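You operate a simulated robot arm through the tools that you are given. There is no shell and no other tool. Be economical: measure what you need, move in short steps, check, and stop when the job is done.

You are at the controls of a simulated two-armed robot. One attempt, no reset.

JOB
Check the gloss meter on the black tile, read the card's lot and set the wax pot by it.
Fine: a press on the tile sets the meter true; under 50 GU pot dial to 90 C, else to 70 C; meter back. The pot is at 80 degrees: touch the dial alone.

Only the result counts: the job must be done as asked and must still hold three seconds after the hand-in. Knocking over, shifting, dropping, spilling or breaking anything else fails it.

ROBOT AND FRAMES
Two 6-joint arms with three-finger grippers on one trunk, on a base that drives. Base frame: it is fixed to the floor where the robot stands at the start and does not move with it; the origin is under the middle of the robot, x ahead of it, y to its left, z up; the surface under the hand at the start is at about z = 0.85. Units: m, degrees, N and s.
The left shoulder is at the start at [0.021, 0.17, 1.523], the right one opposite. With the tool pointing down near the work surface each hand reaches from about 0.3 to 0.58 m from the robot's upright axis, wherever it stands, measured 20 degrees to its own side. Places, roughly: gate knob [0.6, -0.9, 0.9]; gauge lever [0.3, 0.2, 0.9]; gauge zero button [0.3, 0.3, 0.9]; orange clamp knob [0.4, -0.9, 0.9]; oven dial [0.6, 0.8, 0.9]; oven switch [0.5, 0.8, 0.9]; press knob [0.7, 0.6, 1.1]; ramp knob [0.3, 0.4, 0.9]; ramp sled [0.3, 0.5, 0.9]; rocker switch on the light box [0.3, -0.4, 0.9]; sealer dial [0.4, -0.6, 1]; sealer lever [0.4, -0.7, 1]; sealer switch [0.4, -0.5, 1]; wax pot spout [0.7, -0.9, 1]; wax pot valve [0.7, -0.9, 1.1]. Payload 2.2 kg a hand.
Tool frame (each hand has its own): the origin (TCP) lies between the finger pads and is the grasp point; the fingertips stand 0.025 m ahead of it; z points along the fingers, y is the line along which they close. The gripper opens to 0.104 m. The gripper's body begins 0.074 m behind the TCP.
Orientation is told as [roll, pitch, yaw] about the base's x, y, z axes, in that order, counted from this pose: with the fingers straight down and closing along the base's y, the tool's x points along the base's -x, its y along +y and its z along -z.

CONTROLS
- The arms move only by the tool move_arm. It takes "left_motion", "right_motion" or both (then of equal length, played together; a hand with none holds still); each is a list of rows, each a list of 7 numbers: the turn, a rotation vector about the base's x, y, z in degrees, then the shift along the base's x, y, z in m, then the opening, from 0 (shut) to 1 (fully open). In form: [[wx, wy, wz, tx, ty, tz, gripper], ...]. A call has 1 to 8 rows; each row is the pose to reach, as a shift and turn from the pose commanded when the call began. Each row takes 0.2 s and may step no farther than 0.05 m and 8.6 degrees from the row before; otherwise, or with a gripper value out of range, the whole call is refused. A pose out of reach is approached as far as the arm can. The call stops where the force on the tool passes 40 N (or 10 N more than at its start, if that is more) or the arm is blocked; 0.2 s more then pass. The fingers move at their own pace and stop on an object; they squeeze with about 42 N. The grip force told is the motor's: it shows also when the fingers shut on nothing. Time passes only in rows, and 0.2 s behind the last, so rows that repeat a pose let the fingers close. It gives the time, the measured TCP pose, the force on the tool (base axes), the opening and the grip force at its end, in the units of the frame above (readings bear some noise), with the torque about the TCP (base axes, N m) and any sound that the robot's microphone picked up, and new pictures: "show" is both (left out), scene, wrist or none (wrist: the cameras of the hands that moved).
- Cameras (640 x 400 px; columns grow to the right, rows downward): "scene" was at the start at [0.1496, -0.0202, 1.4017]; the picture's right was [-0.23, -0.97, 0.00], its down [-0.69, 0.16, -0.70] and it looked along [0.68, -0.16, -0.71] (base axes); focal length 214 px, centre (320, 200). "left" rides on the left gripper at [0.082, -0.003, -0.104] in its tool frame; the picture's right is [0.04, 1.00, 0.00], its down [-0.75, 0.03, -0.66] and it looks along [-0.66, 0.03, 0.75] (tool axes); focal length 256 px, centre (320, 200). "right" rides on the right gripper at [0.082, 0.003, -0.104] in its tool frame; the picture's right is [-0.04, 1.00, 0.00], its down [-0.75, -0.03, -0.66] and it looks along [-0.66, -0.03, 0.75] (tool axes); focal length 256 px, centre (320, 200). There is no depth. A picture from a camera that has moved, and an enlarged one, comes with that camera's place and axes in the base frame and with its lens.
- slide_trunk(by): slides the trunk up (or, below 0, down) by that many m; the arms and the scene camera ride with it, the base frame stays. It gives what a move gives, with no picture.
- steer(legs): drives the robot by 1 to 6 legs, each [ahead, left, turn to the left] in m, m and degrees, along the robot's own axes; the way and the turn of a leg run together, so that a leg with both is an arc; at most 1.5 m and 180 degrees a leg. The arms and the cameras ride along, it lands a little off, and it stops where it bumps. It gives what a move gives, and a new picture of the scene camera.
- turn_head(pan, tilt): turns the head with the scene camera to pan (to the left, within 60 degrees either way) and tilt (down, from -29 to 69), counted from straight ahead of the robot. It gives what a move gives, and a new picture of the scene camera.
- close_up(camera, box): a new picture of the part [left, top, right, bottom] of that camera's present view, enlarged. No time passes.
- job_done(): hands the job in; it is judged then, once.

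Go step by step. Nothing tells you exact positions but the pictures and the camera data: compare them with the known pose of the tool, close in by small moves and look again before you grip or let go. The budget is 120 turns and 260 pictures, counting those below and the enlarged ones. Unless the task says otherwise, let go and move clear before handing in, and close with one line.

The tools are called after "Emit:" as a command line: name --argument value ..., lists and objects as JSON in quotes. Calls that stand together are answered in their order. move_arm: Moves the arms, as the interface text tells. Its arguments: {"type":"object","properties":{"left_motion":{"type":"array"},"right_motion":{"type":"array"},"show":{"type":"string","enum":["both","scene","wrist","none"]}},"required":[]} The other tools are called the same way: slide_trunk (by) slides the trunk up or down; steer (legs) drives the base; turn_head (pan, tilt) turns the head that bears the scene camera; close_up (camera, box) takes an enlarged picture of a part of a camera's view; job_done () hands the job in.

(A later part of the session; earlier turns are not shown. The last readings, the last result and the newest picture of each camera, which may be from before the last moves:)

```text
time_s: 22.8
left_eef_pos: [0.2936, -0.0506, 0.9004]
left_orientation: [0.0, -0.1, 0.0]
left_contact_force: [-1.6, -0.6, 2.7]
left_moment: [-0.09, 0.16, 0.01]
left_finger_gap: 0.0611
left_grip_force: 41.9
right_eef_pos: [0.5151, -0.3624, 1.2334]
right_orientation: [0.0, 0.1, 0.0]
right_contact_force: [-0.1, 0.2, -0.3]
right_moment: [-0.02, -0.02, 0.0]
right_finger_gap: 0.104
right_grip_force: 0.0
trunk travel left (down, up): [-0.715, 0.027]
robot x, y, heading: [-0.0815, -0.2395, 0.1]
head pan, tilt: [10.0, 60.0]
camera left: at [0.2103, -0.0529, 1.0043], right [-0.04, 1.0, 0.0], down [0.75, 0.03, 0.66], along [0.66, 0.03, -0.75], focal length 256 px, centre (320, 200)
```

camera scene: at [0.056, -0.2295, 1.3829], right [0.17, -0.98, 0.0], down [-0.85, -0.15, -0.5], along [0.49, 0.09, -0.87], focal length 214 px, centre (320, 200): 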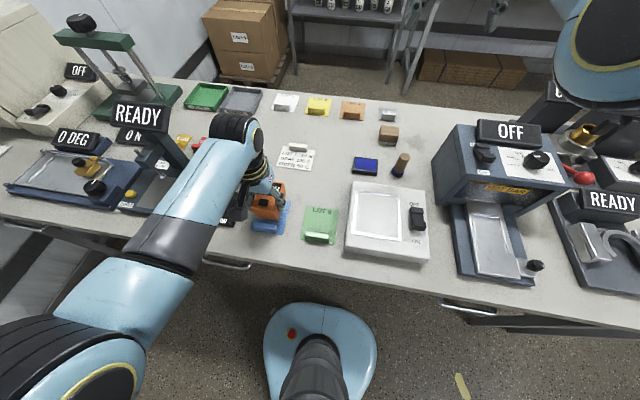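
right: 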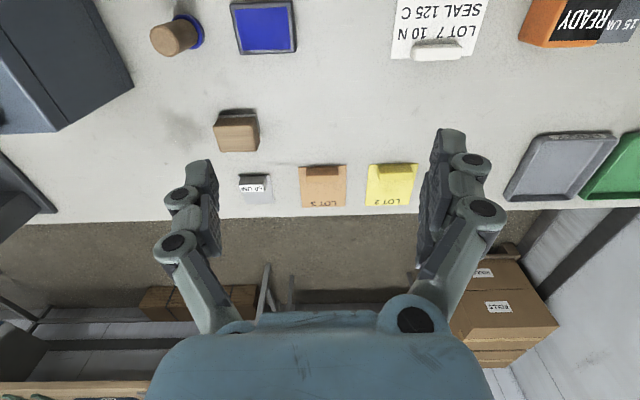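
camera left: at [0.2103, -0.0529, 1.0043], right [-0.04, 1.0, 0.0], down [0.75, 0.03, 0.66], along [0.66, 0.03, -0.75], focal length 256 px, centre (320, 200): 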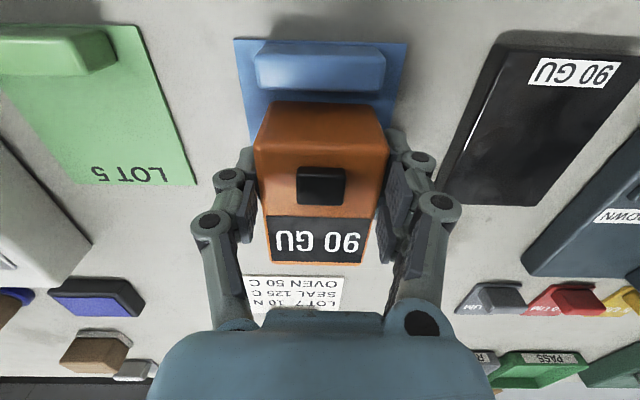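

Contact is light. I open, rise, shut the fingers and move above the button.

Emit:
move_arm --left_motion '[[0, 0, 0, 0, 0, 0, 0.76], [0, 0, 0, 0, 0, 0, 0.76], [0, 0, 0, 0, 0, 0, 0.76], [0, 0, 0, 0, 0, 0.04, 0.76], [0, 0, 0, 0, 0, 0.085, 0.76]]'

```text
time_s: 24.0
left_eef_pos: [0.2912, -0.051, 0.9853]
left_orientation: [0.1, 0.0, -0.1]
left_contact_force: [-0.4, -0.9, -0.5]
left_moment: [0.0, 0.01, -0.01]
left_finger_gap: 0.0791
left_grip_force: 0.1
right_eef_pos: [0.5156, -0.3642, 1.232]
right_orientation: [-0.1, 0.1, 0.0]
right_contact_force: [-0.3, 0.2, 0.0]
right_moment: [-0.01, -0.03, 0.0]
right_finger_gap: 0.104
right_grip_force: 0.1
trunk travel left (down, up): [-0.715, 0.027]
robot x, y, heading: [-0.0786, -0.2425, 0.0]
head pan, tilt: [10.0, 60.0]
camera scene: at [0.0556, -0.2298, 1.3829], right [0.17, -0.98, 0.0], down [-0.85, -0.15, -0.5], along [0.49, 0.09, -0.87], focal length 214 px, centre (320, 200)
camera left: at [0.2092, -0.0535, 1.0889], right [-0.04, 1.0, 0.0], down [0.75, 0.03, 0.66], along [0.66, 0.03, -0.75], focal length 256 px, centre (320, 200)
```

scene: 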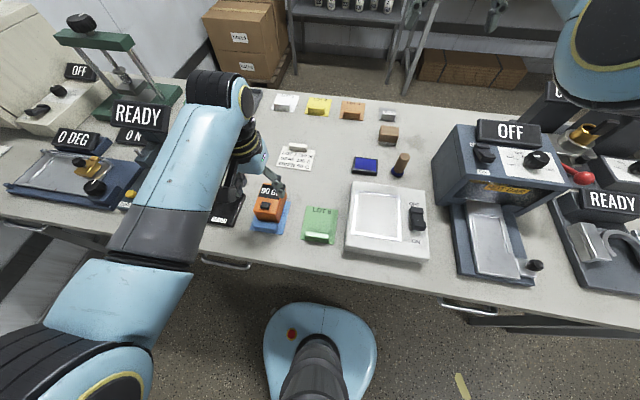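
left: 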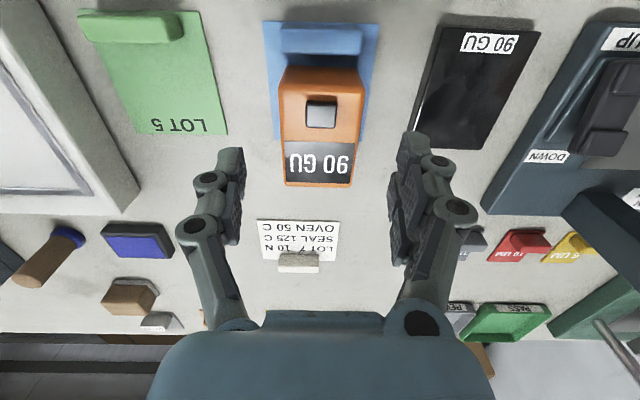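

Same relation as on the tile. I press the button likewise.

Emit:
move_arm --left_motion '[[0, 0, 0, -0.007, 0.001, 0, 0], [0, 0, 0, -0.007, 0.001, 0, 0], [0, 0, 0, -0.007, 0.001, -0.01, 0], [0, 0, 0, -0.007, 0.001, -0.035, 0], [0, 0, 0, -0.007, 0.001, -0.045, 0], [0, 0, 0, -0.007, 0.001, -0.051, 0], [0, 0, 0, -0.007, 0.001, -0.056, 0]]' --show "none"

```text
time_s: 25.6
left_eef_pos: [0.2861, -0.0491, 0.9324]
left_orientation: [0.1, -0.4, 0.0]
left_contact_force: [-3.3, -0.1, 24.4]
left_moment: [0.11, 0.14, 0.04]
left_finger_gap: 0.0061
left_grip_force: 28.0
right_eef_pos: [0.5144, -0.3654, 1.2323]
right_orientation: [0.0, -0.1, -0.1]
right_contact_force: [0.8, -0.2, 0.2]
right_moment: [0.04, 0.0, 0.04]
right_finger_gap: 0.1039
right_grip_force: 0.1
trunk travel left (down, up): [-0.715, 0.027]
robot x, y, heading: [-0.0798, -0.238, -0.2]
head pan, tilt: [10.0, 60.0]
heard: click
```

Click heard. I rise and read.

Emit:
move_arm --left_motion '[[0, 0, 0, 0, 0, 0.012, 0], [0, 0, 0, 0, 0, 0.03, 0], [0, 0, 0, 0, 0, 0.07, 0.4], [0, 0, 0, 0, 0, 0.07, 0.76]]' --show "wrist"

Emit:
close_up --camera "left" --box '[220, 20, 420, 220]'

```text
time_s: 26.6
left_eef_pos: [0.2844, -0.0491, 1.0]
left_orientation: [0.0, 0.0, -0.2]
left_contact_force: [0.1, 0.2, 0.4]
left_moment: [-0.02, 0.0, -0.04]
left_finger_gap: 0.0722
left_grip_force: 0.1
right_eef_pos: [0.5164, -0.3632, 1.2328]
right_orientation: [0.0, 0.0, 0.0]
right_contact_force: [1.0, 0.2, 0.2]
right_moment: [0.0, 0.02, -0.01]
right_finger_gap: 0.104
right_grip_force: 0.1
trunk travel left (down, up): [-0.715, 0.027]
robot x, y, heading: [-0.0795, -0.2432, -0.0]
head pan, tilt: [10.0, 60.0]
camera left: at [0.2025, -0.0518, 1.1032], right [-0.04, 1.0, 0.0], down [0.75, 0.03, 0.66], along [0.66, 0.02, -0.75], focal length 256 px, centre (320, 200)
```

left: 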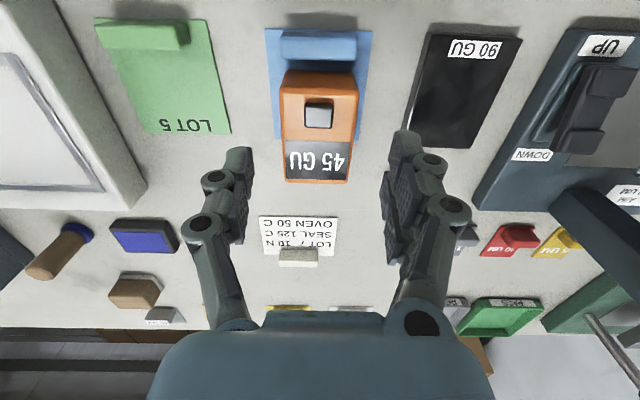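

```text
2.00 times, centred on (320, 120) of left
camera zoom: at [0.2025, -0.0518, 1.1032], right [-0.04, 1.0, 0.0], down [0.75, 0.03, 0.66], along [0.66, 0.02, -0.75], focal length 512 px, centre (320, 360)
```

zoom: 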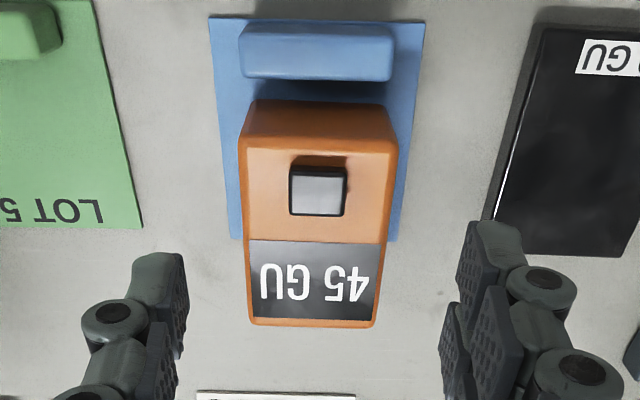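

LOT 7 reads 45 GU, under 50, so the dial goes to 90 °C. Now I regrip the meter to take it back.

Emit:
move_arm --left_motion '[[0, 0, 0, 0.008, -0.001, -0.03, 0.76], [0, 0, 0, 0.008, -0.001, -0.07, 0.76], [0, 0, 0, 0.008, -0.001, -0.098, 0.76], [0, 0, 0, 0.008, -0.001, -0.098, 0.4], [0, 0, 0, 0.008, -0.001, -0.098, 0.4], [0, 0, 0, 0.008, -0.001, -0.098, 0.4], [0, 0, 0, 0.008, -0.001, -0.07, 0.4], [0, 0, 0, 0.008, -0.001, -0.03, 0.4]]'

```text
time_s: 28.4
left_eef_pos: [0.2941, -0.0505, 0.97]
left_orientation: [0.1, 0.0, -0.2]
left_contact_force: [-0.4, 0.2, -3.5]
left_moment: [0.01, 0.05, -0.03]
left_finger_gap: 0.0607
left_grip_force: 42.1
right_eef_pos: [0.5159, -0.3631, 1.2334]
right_orientation: [0.0, 0.0, 0.0]
right_contact_force: [-0.2, -0.4, 0.0]
right_moment: [0.01, -0.02, 0.0]
right_finger_gap: 0.104
right_grip_force: 0.1
trunk travel left (down, up): [-0.715, 0.027]
robot x, y, heading: [-0.0803, -0.2406, -0.1]
head pan, tilt: [10.0, 60.0]
camera scene: at [0.0557, -0.2297, 1.3829], right [0.17, -0.98, 0.0], down [-0.85, -0.15, -0.5], along [0.49, 0.09, -0.87], focal length 214 px, centre (320, 200)
camera left: at [0.2117, -0.0534, 1.0722], right [-0.04, 1.0, 0.0], down [0.75, 0.03, 0.66], along [0.66, 0.03, -0.75], focal length 256 px, centre (320, 200)
```

scene: 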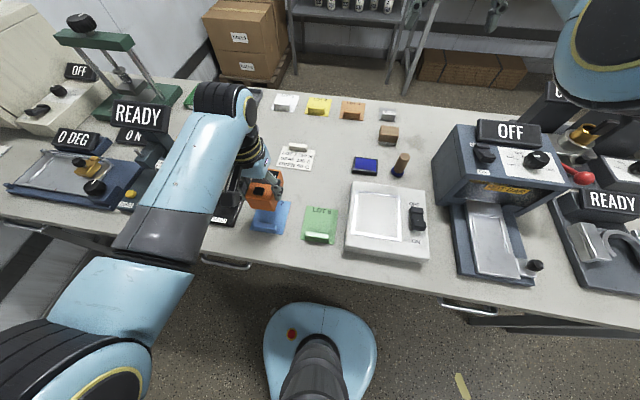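
left: 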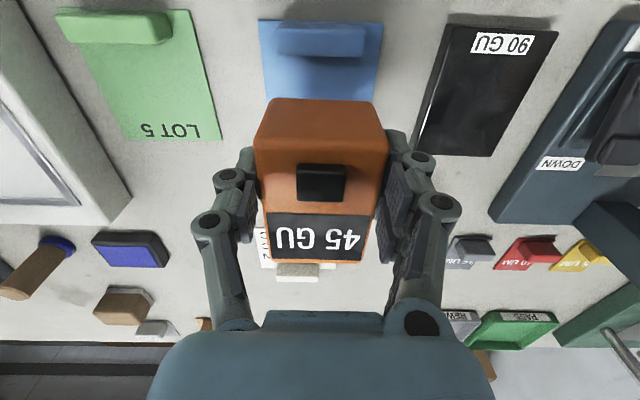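

Panel is unmoved. I raise a bit and drive the base left and ahead to bring the meter's old place in reach.

Emit:
move_arm --left_motion '[[0, 0, 0, 0.01, 0, 0.03, 0.4], [0, 0, 0, 0.03, 0, 0.04, 0.4]]' --show "none"

Emit:
steer --legs '[[0.05, 0.1, 0]]'

```text
time_s: 29.0
left_eef_pos: [0.3241, -0.0516, 1.0099]
left_orientation: [0.0, 0.0, -0.2]
left_contact_force: [-0.4, -0.1, -2.8]
left_moment: [-0.02, 0.04, 0.01]
left_finger_gap: 0.061
left_grip_force: 41.5
right_eef_pos: [0.5169, -0.3625, 1.2315]
right_orientation: [0.1, 0.3, 0.0]
right_contact_force: [0.8, 0.2, 0.3]
right_moment: [0.01, 0.04, 0.0]
right_finger_gap: 0.104
right_grip_force: 0.1
trunk travel left (down, up): [-0.715, 0.027]
robot x, y, heading: [-0.0782, -0.2382, 0.1]
head pan, tilt: [10.0, 60.0]
```

```text
time_s: 30.2
left_eef_pos: [0.3736, 0.0515, 1.0086]
left_orientation: [0.0, 0.1, -0.1]
left_contact_force: [0.0, -0.4, -3.4]
left_moment: [0.01, 0.05, 0.02]
left_finger_gap: 0.0611
left_grip_force: 41.6
right_eef_pos: [0.5662, -0.2614, 1.2322]
right_orientation: [-0.1, 0.0, 0.0]
right_contact_force: [-0.7, 0.2, -0.3]
right_moment: [-0.02, -0.03, 0.0]
right_finger_gap: 0.1038
right_grip_force: 0.0
trunk travel left (down, up): [-0.715, 0.027]
robot x, y, heading: [-0.0349, -0.1369, 0.1]
head pan, tilt: [10.0, 60.0]
camera scene: at [0.1056, -0.1277, 1.3829], right [0.17, -0.98, 0.0], down [-0.85, -0.15, -0.5], along [0.49, 0.09, -0.87], focal length 214 px, centre (320, 200)
```

scene: 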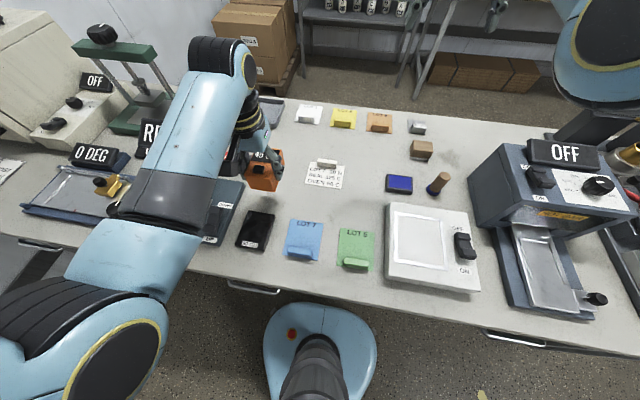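

Now I carry it to its old place, first high, then low.

Emit:
move_arm --left_motion '[[0, 0, 0, 0.045, 0.009, 0, 0.4], [0, 0, 0, 0.0885, 0.018, 0, 0.4], [0, 0, 0, 0.0885, 0.018, -0.04, 0.4], [0, 0, 0, 0.0885, 0.018, -0.08, 0.4]]'

Emit:
close_up --camera "scene" --box '[200, 100, 340, 200]'

```text
time_s: 31.2
left_eef_pos: [0.4639, 0.0699, 0.9281]
left_orientation: [0.0, 0.0, 0.0]
left_contact_force: [0.9, 0.0, -3.0]
left_moment: [0.0, 0.08, 0.0]
left_finger_gap: 0.061
left_grip_force: 41.9
right_eef_pos: [0.5672, -0.2614, 1.2308]
right_orientation: [0.1, 0.2, 0.1]
right_contact_force: [0.2, -0.1, -0.2]
right_moment: [0.01, 0.0, 0.04]
right_finger_gap: 0.1042
right_grip_force: 0.0
trunk travel left (down, up): [-0.715, 0.027]
robot x, y, heading: [-0.0284, -0.1431, 0.1]
head pan, tilt: [10.0, 60.0]
camera scene: at [0.1068, -0.1279, 1.3827], right [0.17, -0.98, 0.0], down [-0.85, -0.15, -0.5], along [0.49, 0.09, -0.87], focal length 214 px, centre (320, 200)
camera left: at [0.3811, 0.0665, 1.0322], right [-0.04, 1.0, 0.0], down [0.75, 0.03, 0.66], along [0.66, 0.03, -0.75], focal length 256 px, centre (320, 200)
```

scene: 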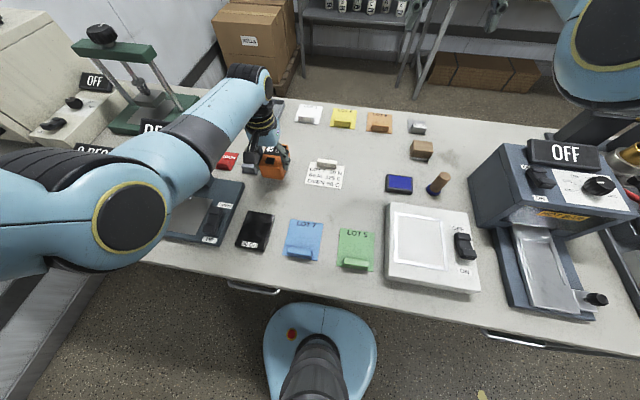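
left: 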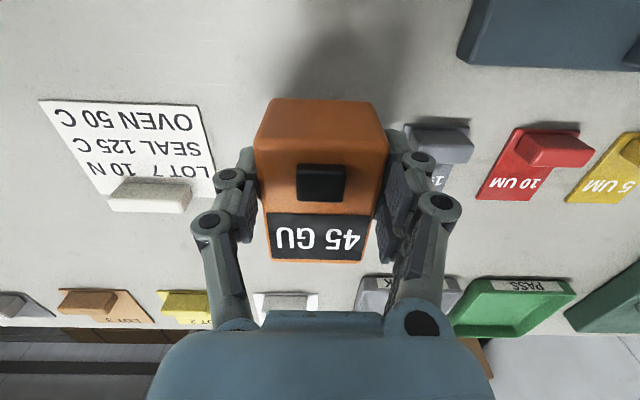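

```text
4.00 times, centred on (270, 150) of scene
camera zoom: at [0.1068, -0.1279, 1.3827], right [0.17, -0.98, 0.0], down [-0.85, -0.15, -0.5], along [0.49, 0.09, -0.87], focal length 858 px, centre (520, 400)
```

zoom: 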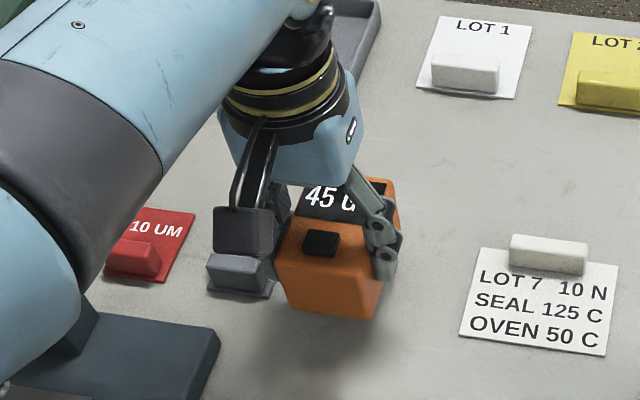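

Position matches the start. I lower it to the table.

Emit:
move_arm --left_motion '[[0, 0, 0, -0.001, -0.0006, -0.015, 0.4], [0, 0, 0, -0.001, -0.0006, -0.023, 0.4], [0, 0, 0, -0.001, -0.0006, -0.027, 0.4], [0, 0, 0, -0.001, -0.0006, -0.03, 0.4]]' --show "none"

```text
time_s: 32.2
left_eef_pos: [0.4611, 0.0681, 0.8991]
left_orientation: [0.0, 0.1, 0.0]
left_contact_force: [1.1, -0.4, -2.1]
left_moment: [-0.03, -0.04, 0.01]
left_finger_gap: 0.0611
left_grip_force: 42.1
right_eef_pos: [0.5665, -0.2617, 1.231]
right_orientation: [-0.1, 0.0, 0.1]
right_contact_force: [0.0, -0.6, -0.1]
right_moment: [0.03, -0.02, 0.0]
right_finger_gap: 0.104
right_grip_force: 0.0
trunk travel left (down, up): [-0.715, 0.027]
robot x, y, heading: [-0.0338, -0.1424, 0.1]
head pan, tilt: [10.0, 60.0]
```

Emit:
move_arm --left_motion '[[0, 0, 0, 0, 0, -0.002, 0.4], [0, 0, 0, 0, 0, -0.004, 0.4], [0, 0, 0, 0, 0, -0.004, 0.4]]' --show "wrist"

```text
time_s: 33.0
left_eef_pos: [0.4603, 0.0676, 0.898]
left_orientation: [0.1, -0.3, 0.0]
left_contact_force: [-0.7, 3.6, 28.4]
left_moment: [-0.01, -0.01, -0.12]
left_finger_gap: 0.0615
left_grip_force: 42.2
right_eef_pos: [0.5629, -0.2621, 1.234]
right_orientation: [0.0, -0.2, 0.1]
right_contact_force: [0.8, -1.8, 0.6]
right_moment: [-0.03, 0.0, 0.03]
right_finger_gap: 0.104
right_grip_force: 0.1
trunk travel left (down, up): [-0.715, 0.027]
robot x, y, heading: [-0.0304, -0.1422, 0.2]
head pan, tilt: [10.0, 60.0]
camera left: at [0.3783, 0.0654, 1.0008], right [-0.04, 1.0, 0.0], down [0.75, 0.03, 0.66], along [0.66, 0.03, -0.75], focal length 256 px, centre (320, 200)
```

left: 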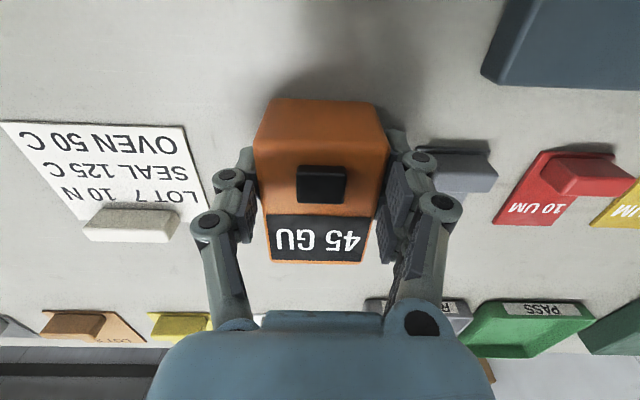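

It stands on the table. I ease up, open moderately and rise.

Emit:
move_arm --left_motion '[[0, 0, 0, 0, 0, 0.003, 0.4], [0, 0, 0, 0, 0, 0.003, 0.72], [0, 0, 0, 0, 0, 0.003, 0.72], [0, 0, 0, 0, 0, 0.003, 0.72], [0, 0, 0, 0, 0, 0.04, 0.72], [0, 0, 0, 0, 0, 0.085, 0.72], [0, 0, 0, 0, 0, 0.13, 0.72]]'

```text
time_s: 34.6
left_eef_pos: [0.46, 0.0685, 1.0263]
left_orientation: [-0.1, 0.0, -0.1]
left_contact_force: [-0.2, 0.6, 0.1]
left_moment: [0.01, -0.01, -0.01]
left_finger_gap: 0.0745
left_grip_force: 0.0
right_eef_pos: [0.5648, -0.2626, 1.2322]
right_orientation: [0.0, 0.0, 0.1]
right_contact_force: [-0.5, 0.7, -0.5]
right_moment: [0.0, -0.02, 0.01]
right_finger_gap: 0.1039
right_grip_force: 0.0
trunk travel left (down, up): [-0.715, 0.027]
robot x, y, heading: [-0.0328, -0.1362, 0.4]
head pan, tilt: [10.0, 60.0]
camera scene: at [0.105, -0.1283, 1.3829], right [0.17, -0.98, 0.0], down [-0.85, -0.15, -0.5], along [0.49, 0.09, -0.87], focal length 214 px, centre (320, 200)
camera left: at [0.3784, 0.0656, 1.1298], right [-0.04, 1.0, 0.0], down [0.75, 0.03, 0.66], along [0.66, 0.03, -0.75], focal length 256 px, centre (320, 200)
```

scene: 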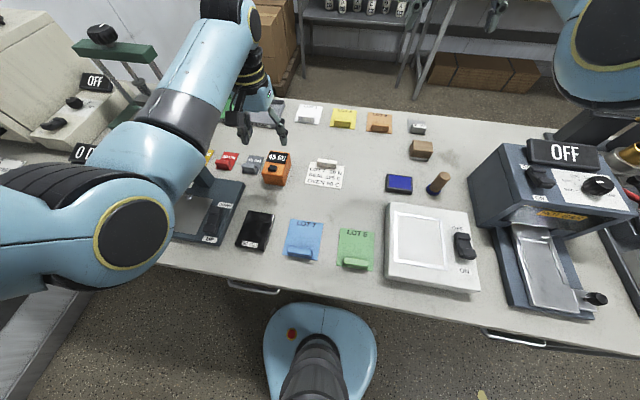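
left: 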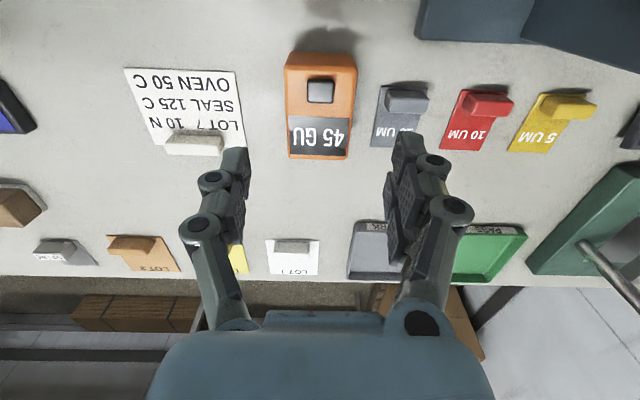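

The meter is back in its place. I raise the left hand, back the base off, drive right and look at the wax pot.

Emit:
move_arm --left_motion '[[0, 0, 0, 0, 0, 0.05, 0.72], [0, 0, 0, 0, 0, 0.1, 0.72], [0, 0, 0, 0, 0, 0.15, 0.72], [0, 0, 0, 0, 0, 0.2, 0.72]]' --show "none"

Emit:
steer --legs '[[-0.2, 0, 0], [0, -0.3, 0]]'

Emit:
turn_head --pan -35 --tilt 40

```text
time_s: 35.6
left_eef_pos: [0.509, 0.0552, 1.1557]
left_orientation: [0.2, -0.1, -0.1]
left_contact_force: [0.2, -1.1, -0.5]
left_moment: [-0.02, 0.04, 0.0]
left_finger_gap: 0.075
left_grip_force: 0.0
left hand out of reach, approached as far as the arm can: row 2, 3, 4
right_eef_pos: [0.5671, -0.2621, 1.2315]
right_orientation: [0.0, 0.0, 0.1]
right_contact_force: [-0.2, 0.4, 0.5]
right_moment: [0.01, 0.0, 0.02]
right_finger_gap: 0.104
right_grip_force: 0.1
trunk travel left (down, up): [-0.715, 0.027]
robot x, y, heading: [-0.0271, -0.1398, -0.1]
head pan, tilt: [10.0, 60.0]
```

```text
time_s: 38.8
left_eef_pos: [0.3089, -0.2417, 1.1549]
left_orientation: [0.0, -0.1, 0.0]
left_contact_force: [-0.4, 0.9, -0.8]
left_moment: [-0.01, 0.0, 0.01]
left_finger_gap: 0.0748
left_grip_force: 0.0
right_eef_pos: [0.3657, -0.5611, 1.2321]
right_orientation: [-0.1, 0.1, 0.1]
right_contact_force: [-0.9, -0.4, -0.1]
right_moment: [0.01, -0.01, 0.0]
right_finger_gap: 0.104
right_grip_force: 0.0
trunk travel left (down, up): [-0.715, 0.027]
robot x, y, heading: [-0.2326, -0.4377, 0.0]
head pan, tilt: [10.0, 60.0]
camera scene: at [-0.0951, -0.4277, 1.3829], right [0.18, -0.98, 0.0], down [-0.85, -0.15, -0.5], along [0.49, 0.09, -0.87], focal length 214 px, centre (320, 200)
```

scene: 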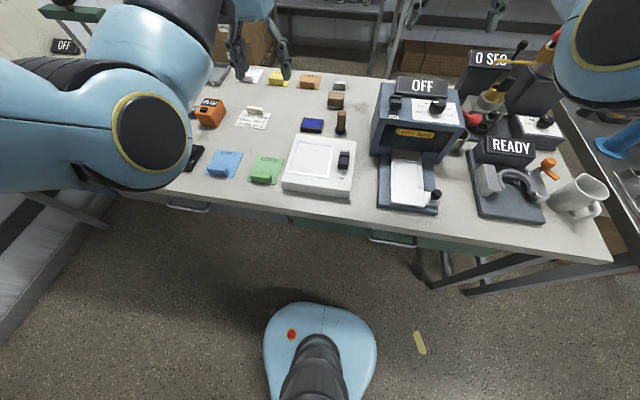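

```text
time_s: 39.9
left_eef_pos: [0.3087, -0.2421, 1.1563]
left_orientation: [0.2, -0.1, 0.0]
left_contact_force: [0.1, -0.4, 0.4]
left_moment: [0.01, -0.03, -0.01]
left_finger_gap: 0.0747
left_grip_force: 0.1
right_eef_pos: [0.3665, -0.5606, 1.2319]
right_orientation: [0.0, 0.0, 0.1]
right_contact_force: [0.1, 0.1, 0.0]
right_moment: [0.03, 0.0, 0.03]
right_finger_gap: 0.1039
right_grip_force: 0.0
trunk travel left (down, up): [-0.715, 0.027]
robot x, y, heading: [-0.2313, -0.4394, 0.0]
head pan, tilt: [-35.0, 40.0]
camera scene: at [-0.0908, -0.4878, 1.4096], right [-0.57, -0.82, 0.0], down [-0.53, 0.37, -0.77], along [0.63, -0.44, -0.64], focal length 214 px, centre (320, 200)
```

scene: 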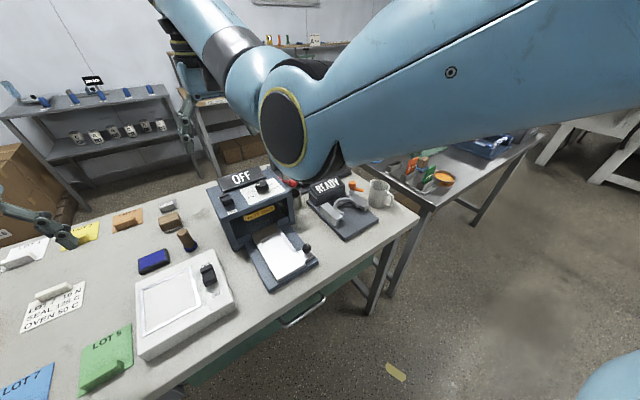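

The wax pot stands at the right rear corner of this bench but the arm blocks the view. I drive farther right and look ahead.

Emit:
steer --legs '[[0, -0.3, 0]]'

Emit:
turn_head --pan 0 --tilt 42

Emit:
close_up --camera "scene" --box '[220, 60, 460, 210]'

```text
time_s: 42.0
left_eef_pos: [0.3101, -0.5422, 1.1565]
left_orientation: [0.0, -0.1, 0.1]
left_contact_force: [-0.3, -0.1, -0.7]
left_moment: [0.01, 0.01, -0.02]
left_finger_gap: 0.0748
left_grip_force: 0.0
right_eef_pos: [0.3659, -0.8591, 1.2332]
right_orientation: [0.0, -0.1, 0.3]
right_contact_force: [0.2, -0.3, 0.2]
right_moment: [0.02, -0.04, 0.01]
right_finger_gap: 0.104
right_grip_force: 0.0
trunk travel left (down, up): [-0.715, 0.027]
robot x, y, heading: [-0.2305, -0.7311, 0.3]
head pan, tilt: [-35.0, 40.0]
camera scene: at [-0.0899, -0.7874, 1.4096], right [-0.57, -0.82, 0.0], down [-0.53, 0.37, -0.77], along [0.63, -0.44, -0.64], focal length 214 px, centre (320, 200)
```

scene: 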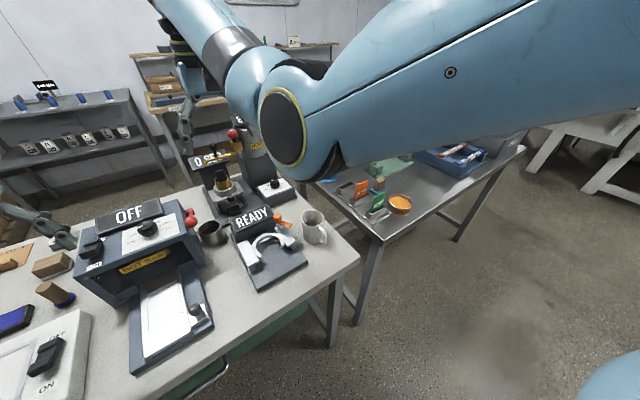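

```text
time_s: 43.0
left_eef_pos: [0.3094, -0.5414, 1.1569]
left_orientation: [0.0, -0.1, 0.1]
left_contact_force: [-0.1, -0.1, 0.3]
left_moment: [0.0, 0.03, 0.03]
left_finger_gap: 0.075
left_grip_force: 0.1
right_eef_pos: [0.3663, -0.8581, 1.2323]
right_orientation: [0.0, 0.0, 0.3]
right_contact_force: [-0.1, 0.6, 0.0]
right_moment: [0.01, 0.02, -0.01]
right_finger_gap: 0.1041
right_grip_force: 0.1
trunk travel left (down, up): [-0.715, 0.027]
robot x, y, heading: [-0.2319, -0.7368, 0.3]
head pan, tilt: [0.0, 42.0]
camera scene: at [-0.0761, -0.7383, 1.4067], right [0.0, -1.0, 0.0], down [-0.67, 0.0, -0.74], along [0.74, 0.0, -0.67], focal length 214 px, centre (320, 200)
```

scene: 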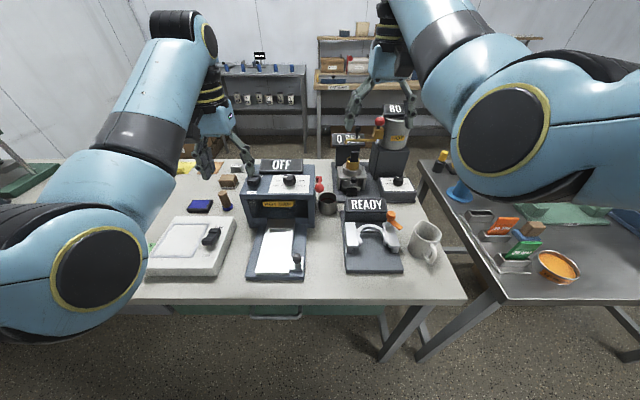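

```text
2.67 times, centred on (340, 135) of scene
camera zoom: at [-0.0761, -0.7383, 1.4067], right [0.0, -1.0, 0.0], down [-0.67, 0.0, -0.74], along [0.74, 0.0, -0.67], focal length 572 px, centre (267, 373)
```

zoom: 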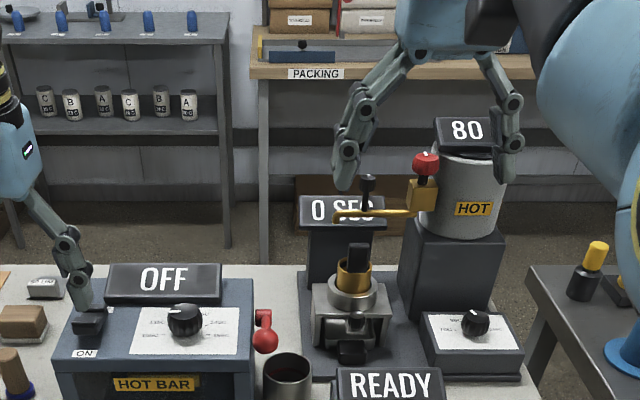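

The wax pot (drum, display "80") is at the right rear, its dial on a white-topped box about [0.55, -1.03]. I pull the right hand in first, then drive up.

Emit:
move_arm --right_motion '[[0, 0, 0, -0.035, -0.02, -0.02, 0.5], [0, 0, 0, -0.07, -0.04, -0.04, 0.5], [0, 0, 0, -0.105, -0.06, -0.06, 0.4], [0, 0, 0, -0.14, -0.08, -0.08, 0.4], [0, 0, 0, -0.15, -0.09, -0.1, 0.4]]'

```text
time_s: 44.2
left_eef_pos: [0.3094, -0.5414, 1.156]
left_orientation: [0.1, -0.2, 0.2]
left_contact_force: [-0.3, -0.8, -0.4]
left_moment: [0.0, 0.01, -0.01]
left_finger_gap: 0.0749
left_grip_force: 0.2
right_eef_pos: [0.2261, -0.9468, 1.1046]
right_orientation: [0.0, -0.1, 0.2]
right_contact_force: [-0.1, -0.8, 0.6]
right_moment: [-0.01, 0.01, 0.02]
right_finger_gap: 0.0416
right_grip_force: 0.1
right hand out of reach, approached as far as the arm can: row 1, 2, 3, 4, 5
trunk travel left (down, up): [-0.715, 0.027]
robot x, y, heading: [-0.2266, -0.7393, 0.4]
head pan, tilt: [0.0, 42.0]
camera scene: at [-0.0762, -0.7386, 1.4067], right [0.0, -1.0, 0.0], down [-0.67, 0.0, -0.74], along [0.74, 0.0, -0.67], focal length 214 px, centre (320, 200)
camera right: at [0.1447, -0.9438, 1.2089], right [0.04, 1.0, 0.0], down [0.75, -0.03, 0.66], along [0.66, -0.02, -0.75], focal length 256 px, centre (320, 200)
```

scene: 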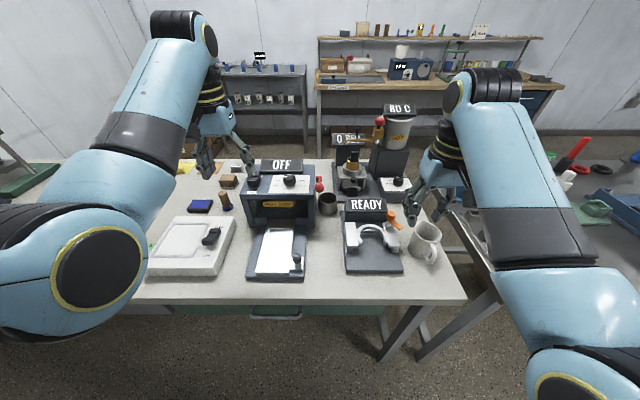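
right: 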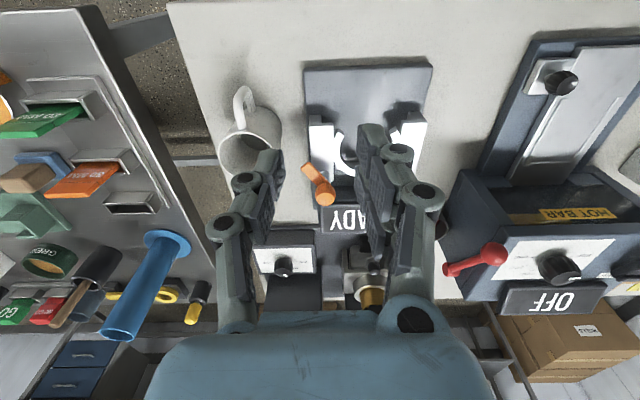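

The dial triangulates to about [0.555, -1.027, 0.927]. I drive up so the right hand stands before and above it.

Emit:
steer --legs '[[0.15, -0.13, 0], [0.09, 0, 0]]'

Emit:
close_up --camera "right" --box '[0, 0, 640, 400]'

```text
time_s: 46.5
left_eef_pos: [0.5348, -0.6594, 1.1579]
left_orientation: [0.2, -0.3, 0.8]
left_contact_force: [-0.3, 0.8, -0.2]
left_moment: [-0.02, -0.07, 0.01]
left_finger_gap: 0.0746
left_grip_force: 0.0
right_eef_pos: [0.457, -1.0656, 1.1049]
right_orientation: [0.2, -0.3, 0.9]
right_contact_force: [-0.2, 0.7, 0.0]
right_moment: [-0.02, -0.02, 0.0]
right_finger_gap: 0.0416
right_grip_force: 0.0
trunk travel left (down, up): [-0.715, 0.027]
robot x, y, heading: [-0.0024, -0.8581, 1.0]
head pan, tilt: [0.0, 42.0]
camera scene: at [0.1508, -0.8623, 1.407], right [0.02, -1.0, 0.0], down [-0.67, -0.01, -0.74], along [0.74, 0.01, -0.67], focal length 214 px, centre (320, 200)
```

scene: 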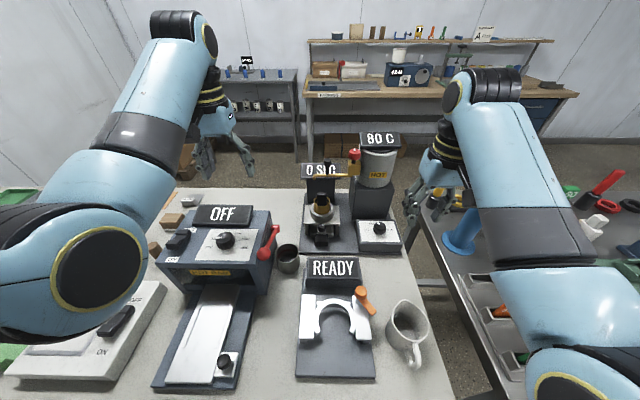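

```text
1.00 times, centred on (320, 200) of right (not enlarged: the box is as wide or as high as the picture)
camera zoom: at [0.3749, -1.0639, 1.2089], right [0.02, 1.0, 0.0], down [0.75, -0.02, 0.66], along [0.66, -0.01, -0.75], focal length 256 px, centre (320, 200)
```

zoom: 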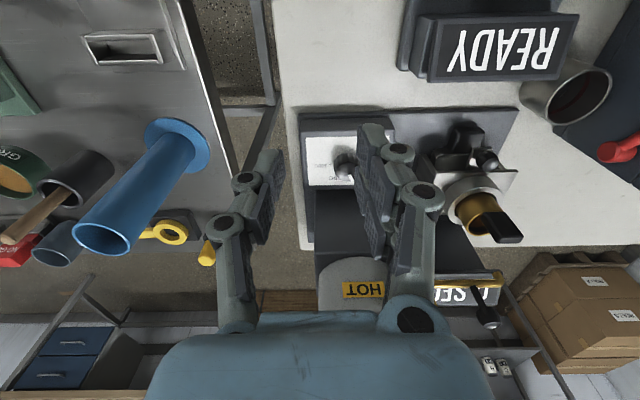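

Emit:
close_up --camera "scene" --box '[330, 120, 430, 260]'

Emit:
close_up --camera "right" --box '[290, 100, 400, 230]'

```text
2.86 times, centred on (380, 190) of scene
camera zoom: at [0.1508, -0.8623, 1.407], right [0.02, -1.0, 0.0], down [-0.67, -0.01, -0.74], along [0.74, 0.01, -0.67], focal length 613 px, centre (149, 229)
```

zoom: 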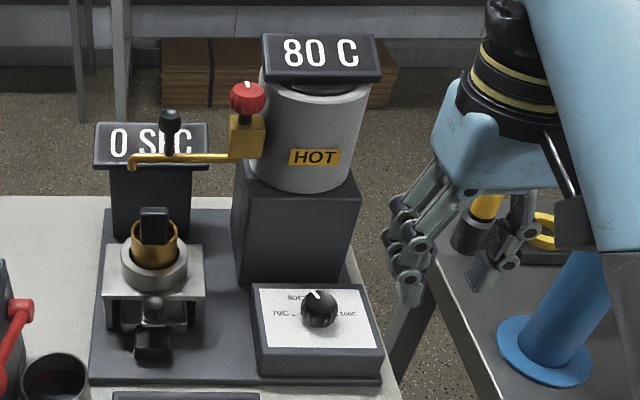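

```text
3.08 times, centred on (345, 165) of right
camera zoom: at [0.3749, -1.0639, 1.2089], right [0.02, 1.0, 0.0], down [0.75, -0.02, 0.66], along [0.66, -0.01, -0.75], focal length 788 px, centre (243, 308)
```

zoom: 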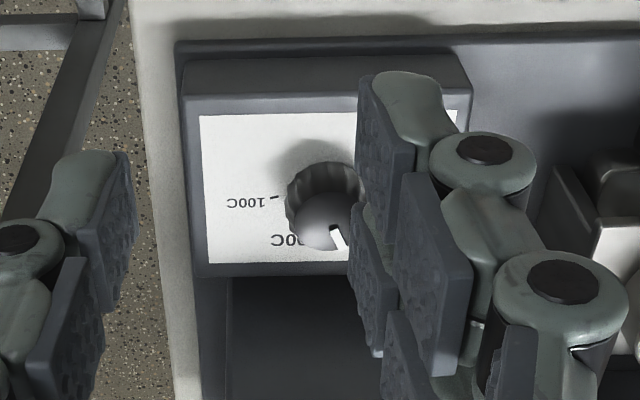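

The dial reads 70 C (left), 80 C, 90 C, 100 C (right) clockwise, about 60° a step by the look of it. I bring the right hand above the dial.

Emit:
move_arm --right_motion '[[0, 0, 0, 0.03, 0.013, -0.02, 0.6], [0, 0, 0, 0.06, 0.026, -0.04, 0.6], [0, 0, 0, 0.098, 0.039, -0.06, 0.6], [0, 0, 0, 0.098, 0.039, -0.09, 0.6]]'

Emit:
close_up --camera "scene" --box '[330, 120, 470, 260]'

Emit:
close_up --camera "right" --box '[220, 50, 420, 230]'

```text
time_s: 47.5
left_eef_pos: [0.5357, -0.6571, 1.1565]
left_orientation: [0.0, -0.1, 0.9]
left_contact_force: [-0.2, -0.7, -0.8]
left_moment: [0.0, -0.03, -0.01]
left_finger_gap: 0.075
left_grip_force: 0.0
right_eef_pos: [0.5561, -1.024, 1.0148]
right_orientation: [0.1, -0.3, 0.9]
right_contact_force: [-0.3, 0.3, -0.3]
right_moment: [0.01, -0.03, 0.03]
right_finger_gap: 0.0624
right_grip_force: 0.0
trunk travel left (down, up): [-0.715, 0.027]
robot x, y, heading: [-0.0009, -0.856, 0.7]
head pan, tilt: [0.0, 42.0]
camera scene: at [0.1521, -0.8589, 1.4068], right [0.02, -1.0, 0.0], down [-0.67, -0.01, -0.74], along [0.74, 0.01, -0.67], focal length 214 px, centre (320, 200)
camera right: at [0.4745, -1.022, 1.1196], right [0.02, 1.0, 0.0], down [0.75, -0.02, 0.66], along [0.66, -0.02, -0.75], focal length 256 px, centre (320, 200)
```

scene: 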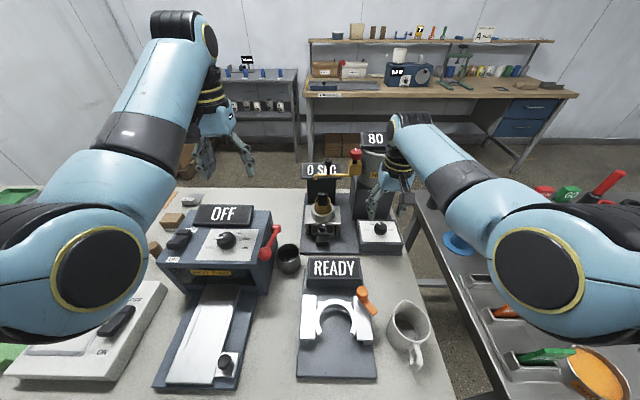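
right: 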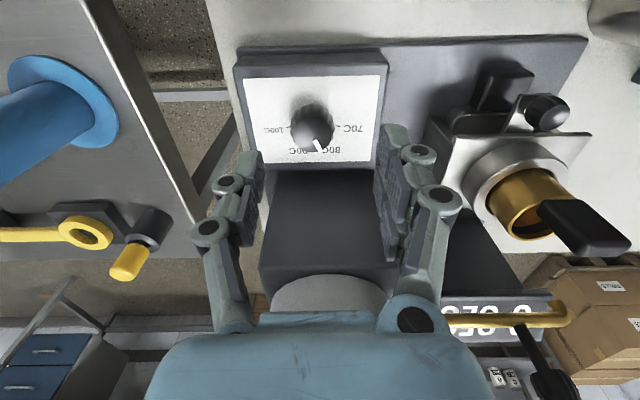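

```text
2.86 times, centred on (400, 190) of scene
camera zoom: at [0.1521, -0.8589, 1.4068], right [0.02, -1.0, 0.0], down [-0.67, -0.01, -0.74], along [0.74, 0.01, -0.67], focal length 613 px, centre (91, 229)
```

zoom: 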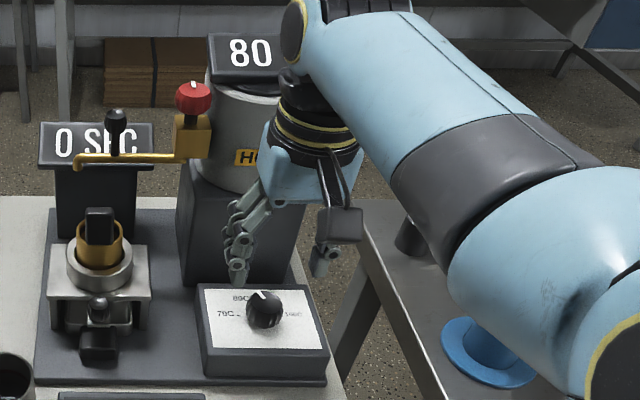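

```text
2.22 times, centred on (320, 140) of right
camera zoom: at [0.4745, -1.022, 1.1196], right [0.02, 1.0, 0.0], down [0.75, -0.02, 0.66], along [0.66, -0.02, -0.75], focal length 569 px, centre (320, 333)
```

zoom: 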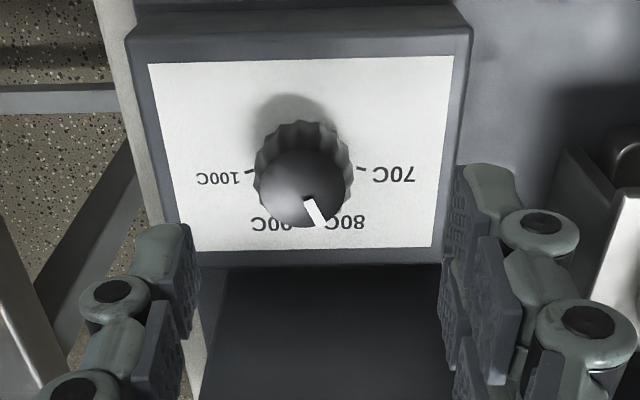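

The dial centre I take to be at about [0.563, -1.031], its top at z 0.935. I yaw the hand +30° above it, to leave room for a 60° clockwise turn.

Emit:
move_arm --right_motion '[[0, 0, 7.5, 0.004, -0.003, 0, 0.6], [0, 0, 15, 0.007, -0.006, 0, 0.6], [0, 0, 22.5, 0.007, -0.007, 0, 0.6], [0, 0, 30, 0.007, -0.007, -0.015, 0.6], [0, 0, 30, 0.007, -0.007, -0.03, 0.6]]'

Emit:
close_up --camera "scene" --box '[330, 120, 470, 260]'

```text
time_s: 48.7
left_eef_pos: [0.5367, -0.6567, 1.1572]
left_orientation: [0.1, 0.0, 0.8]
left_contact_force: [-0.6, 0.3, 0.2]
left_moment: [0.01, 0.02, -0.02]
left_finger_gap: 0.075
left_grip_force: 0.0
right_eef_pos: [0.5649, -1.0285, 0.9842]
right_orientation: [0.1, -0.2, 30.9]
right_contact_force: [-0.5, 0.4, 0.0]
right_moment: [0.02, 0.02, -0.04]
right_finger_gap: 0.0623
right_grip_force: 0.1
trunk travel left (down, up): [-0.715, 0.027]
robot x, y, heading: [0.0004, -0.8599, 0.8]
head pan, tilt: [0.0, 42.0]
camera scene: at [0.1534, -0.8577, 1.4067], right [0.02, -1.0, 0.0], down [-0.67, -0.01, -0.74], along [0.74, 0.01, -0.67], focal length 214 px, centre (320, 200)
camera right: at [0.4921, -1.0695, 1.0888], right [-0.48, 0.88, 0.0], down [0.66, 0.36, 0.66], along [0.58, 0.32, -0.75], focal length 256 px, centre (320, 200)
```

scene: 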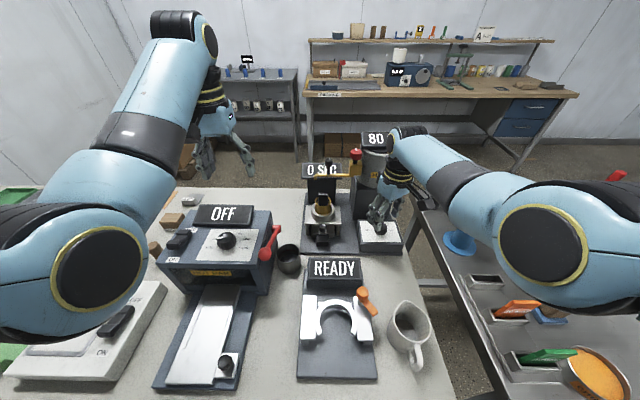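
right: 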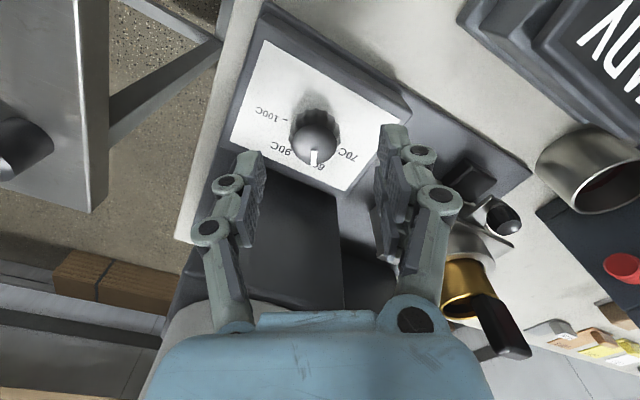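

```text
2.86 times, centred on (400, 190) of scene
camera zoom: at [0.1534, -0.8577, 1.4067], right [0.02, -1.0, 0.0], down [-0.67, -0.01, -0.74], along [0.74, 0.01, -0.67], focal length 613 px, centre (91, 229)
```

zoom: 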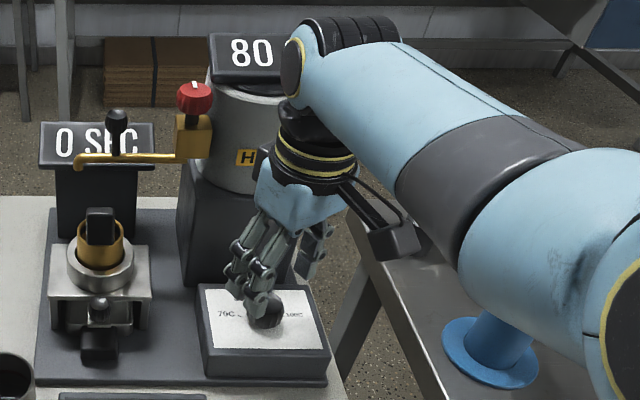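

Well aligned (a 3 mm shift needed). I go down around the dial, without closing yet.

Emit:
move_arm --right_motion '[[0, 0, 0, 0.001, -0.003, -0.015, 0.6], [0, 0, 0, 0.001, -0.003, -0.03, 0.6], [0, 0, 0, 0.001, -0.003, -0.04, 0.6]]'

Emit:
close_up --camera "scene" --box '[330, 120, 470, 260]'

Emit:
close_up --camera "right" --box '[220, 80, 420, 260]'

```text
time_s: 49.5
left_eef_pos: [0.5356, -0.6551, 1.1555]
left_orientation: [0.1, -0.1, 0.8]
left_contact_force: [0.0, 0.0, 1.1]
left_moment: [-0.02, -0.01, -0.01]
left_finger_gap: 0.0748
left_grip_force: 0.1
right_eef_pos: [0.5659, -1.033, 0.9433]
right_orientation: [0.0, -0.2, 30.9]
right_contact_force: [-0.4, 0.7, 0.2]
right_moment: [0.02, 0.01, -0.01]
right_finger_gap: 0.0622
right_grip_force: 0.1
trunk travel left (down, up): [-0.715, 0.027]
robot x, y, heading: [-0.0034, -0.8598, 1.0]
head pan, tilt: [0.0, 42.0]
camera scene: at [0.1534, -0.8578, 1.4067], right [0.02, -1.0, 0.0], down [-0.67, -0.01, -0.74], along [0.74, 0.01, -0.67], focal length 214 px, centre (320, 200)
camera right: at [0.4931, -1.0724, 1.0487], right [-0.48, 0.88, 0.0], down [0.66, 0.36, 0.66], along [0.58, 0.32, -0.75], focal length 256 px, centre (320, 200)
```

scene: 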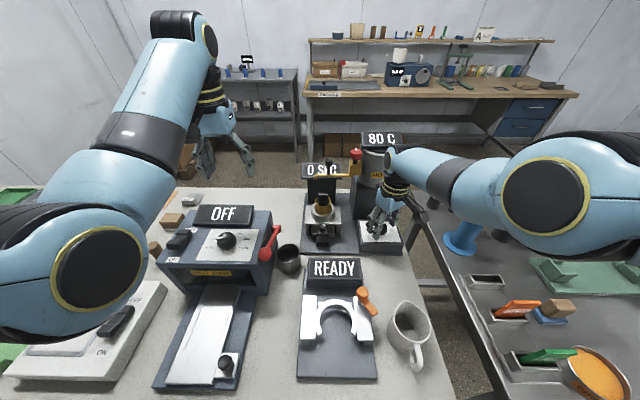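
right: 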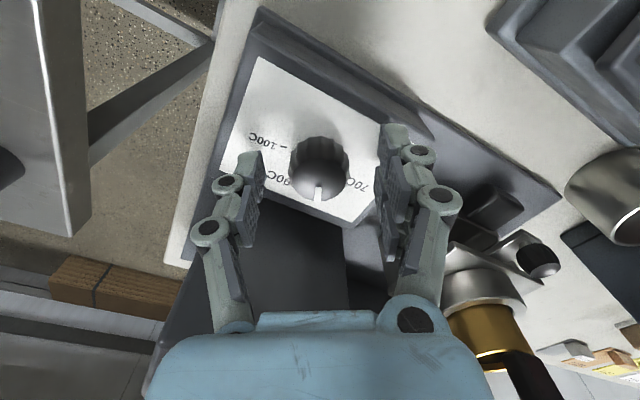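

```text
2.86 times, centred on (400, 190) of scene
camera zoom: at [0.1534, -0.8578, 1.4067], right [0.02, -1.0, 0.0], down [-0.67, -0.01, -0.74], along [0.74, 0.01, -0.67], focal length 613 px, centre (91, 229)
```

zoom: 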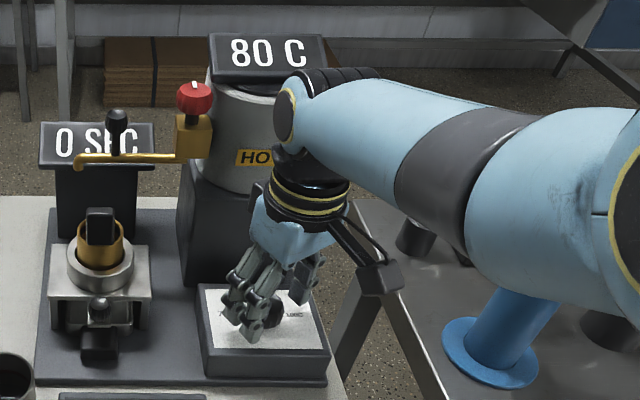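

```text
2.22 times, centred on (320, 170) of right
camera zoom: at [0.4931, -1.0724, 1.0487], right [-0.48, 0.88, 0.0], down [0.66, 0.36, 0.66], along [0.58, 0.32, -0.75], focal length 569 px, centre (320, 267)
```

zoom: 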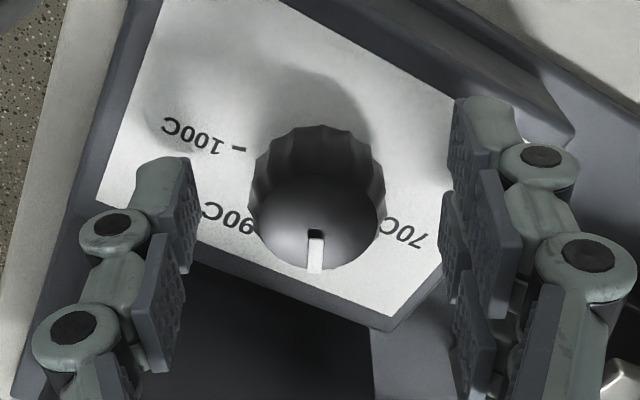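

The dial lies centred between the fingers. I close on it and hold.

Emit:
move_arm --right_motion '[[0, 0, 0, 0.001, 0, 0, 0.2], [0, 0, 0, 0.001, 0, 0, 0.2], [0, 0, 0, 0.001, 0, 0, 0.2]]' --show "none"

```text
time_s: 50.3
left_eef_pos: [0.5372, -0.6555, 1.1567]
left_orientation: [0.1, -0.1, 0.8]
left_contact_force: [0.5, -0.6, 0.0]
left_moment: [-0.02, 0.02, 0.0]
left_finger_gap: 0.0749
left_grip_force: 0.0
right_eef_pos: [0.5655, -1.0324, 0.9438]
right_orientation: [0.0, -0.1, 30.9]
right_contact_force: [-0.4, -3.1, 1.6]
right_moment: [-0.22, 0.18, 0.01]
right_finger_gap: 0.0359
right_grip_force: 45.1
trunk travel left (down, up): [-0.715, 0.027]
robot x, y, heading: [-0.0015, -0.8608, 0.6]
head pan, tilt: [0.0, 42.0]
```

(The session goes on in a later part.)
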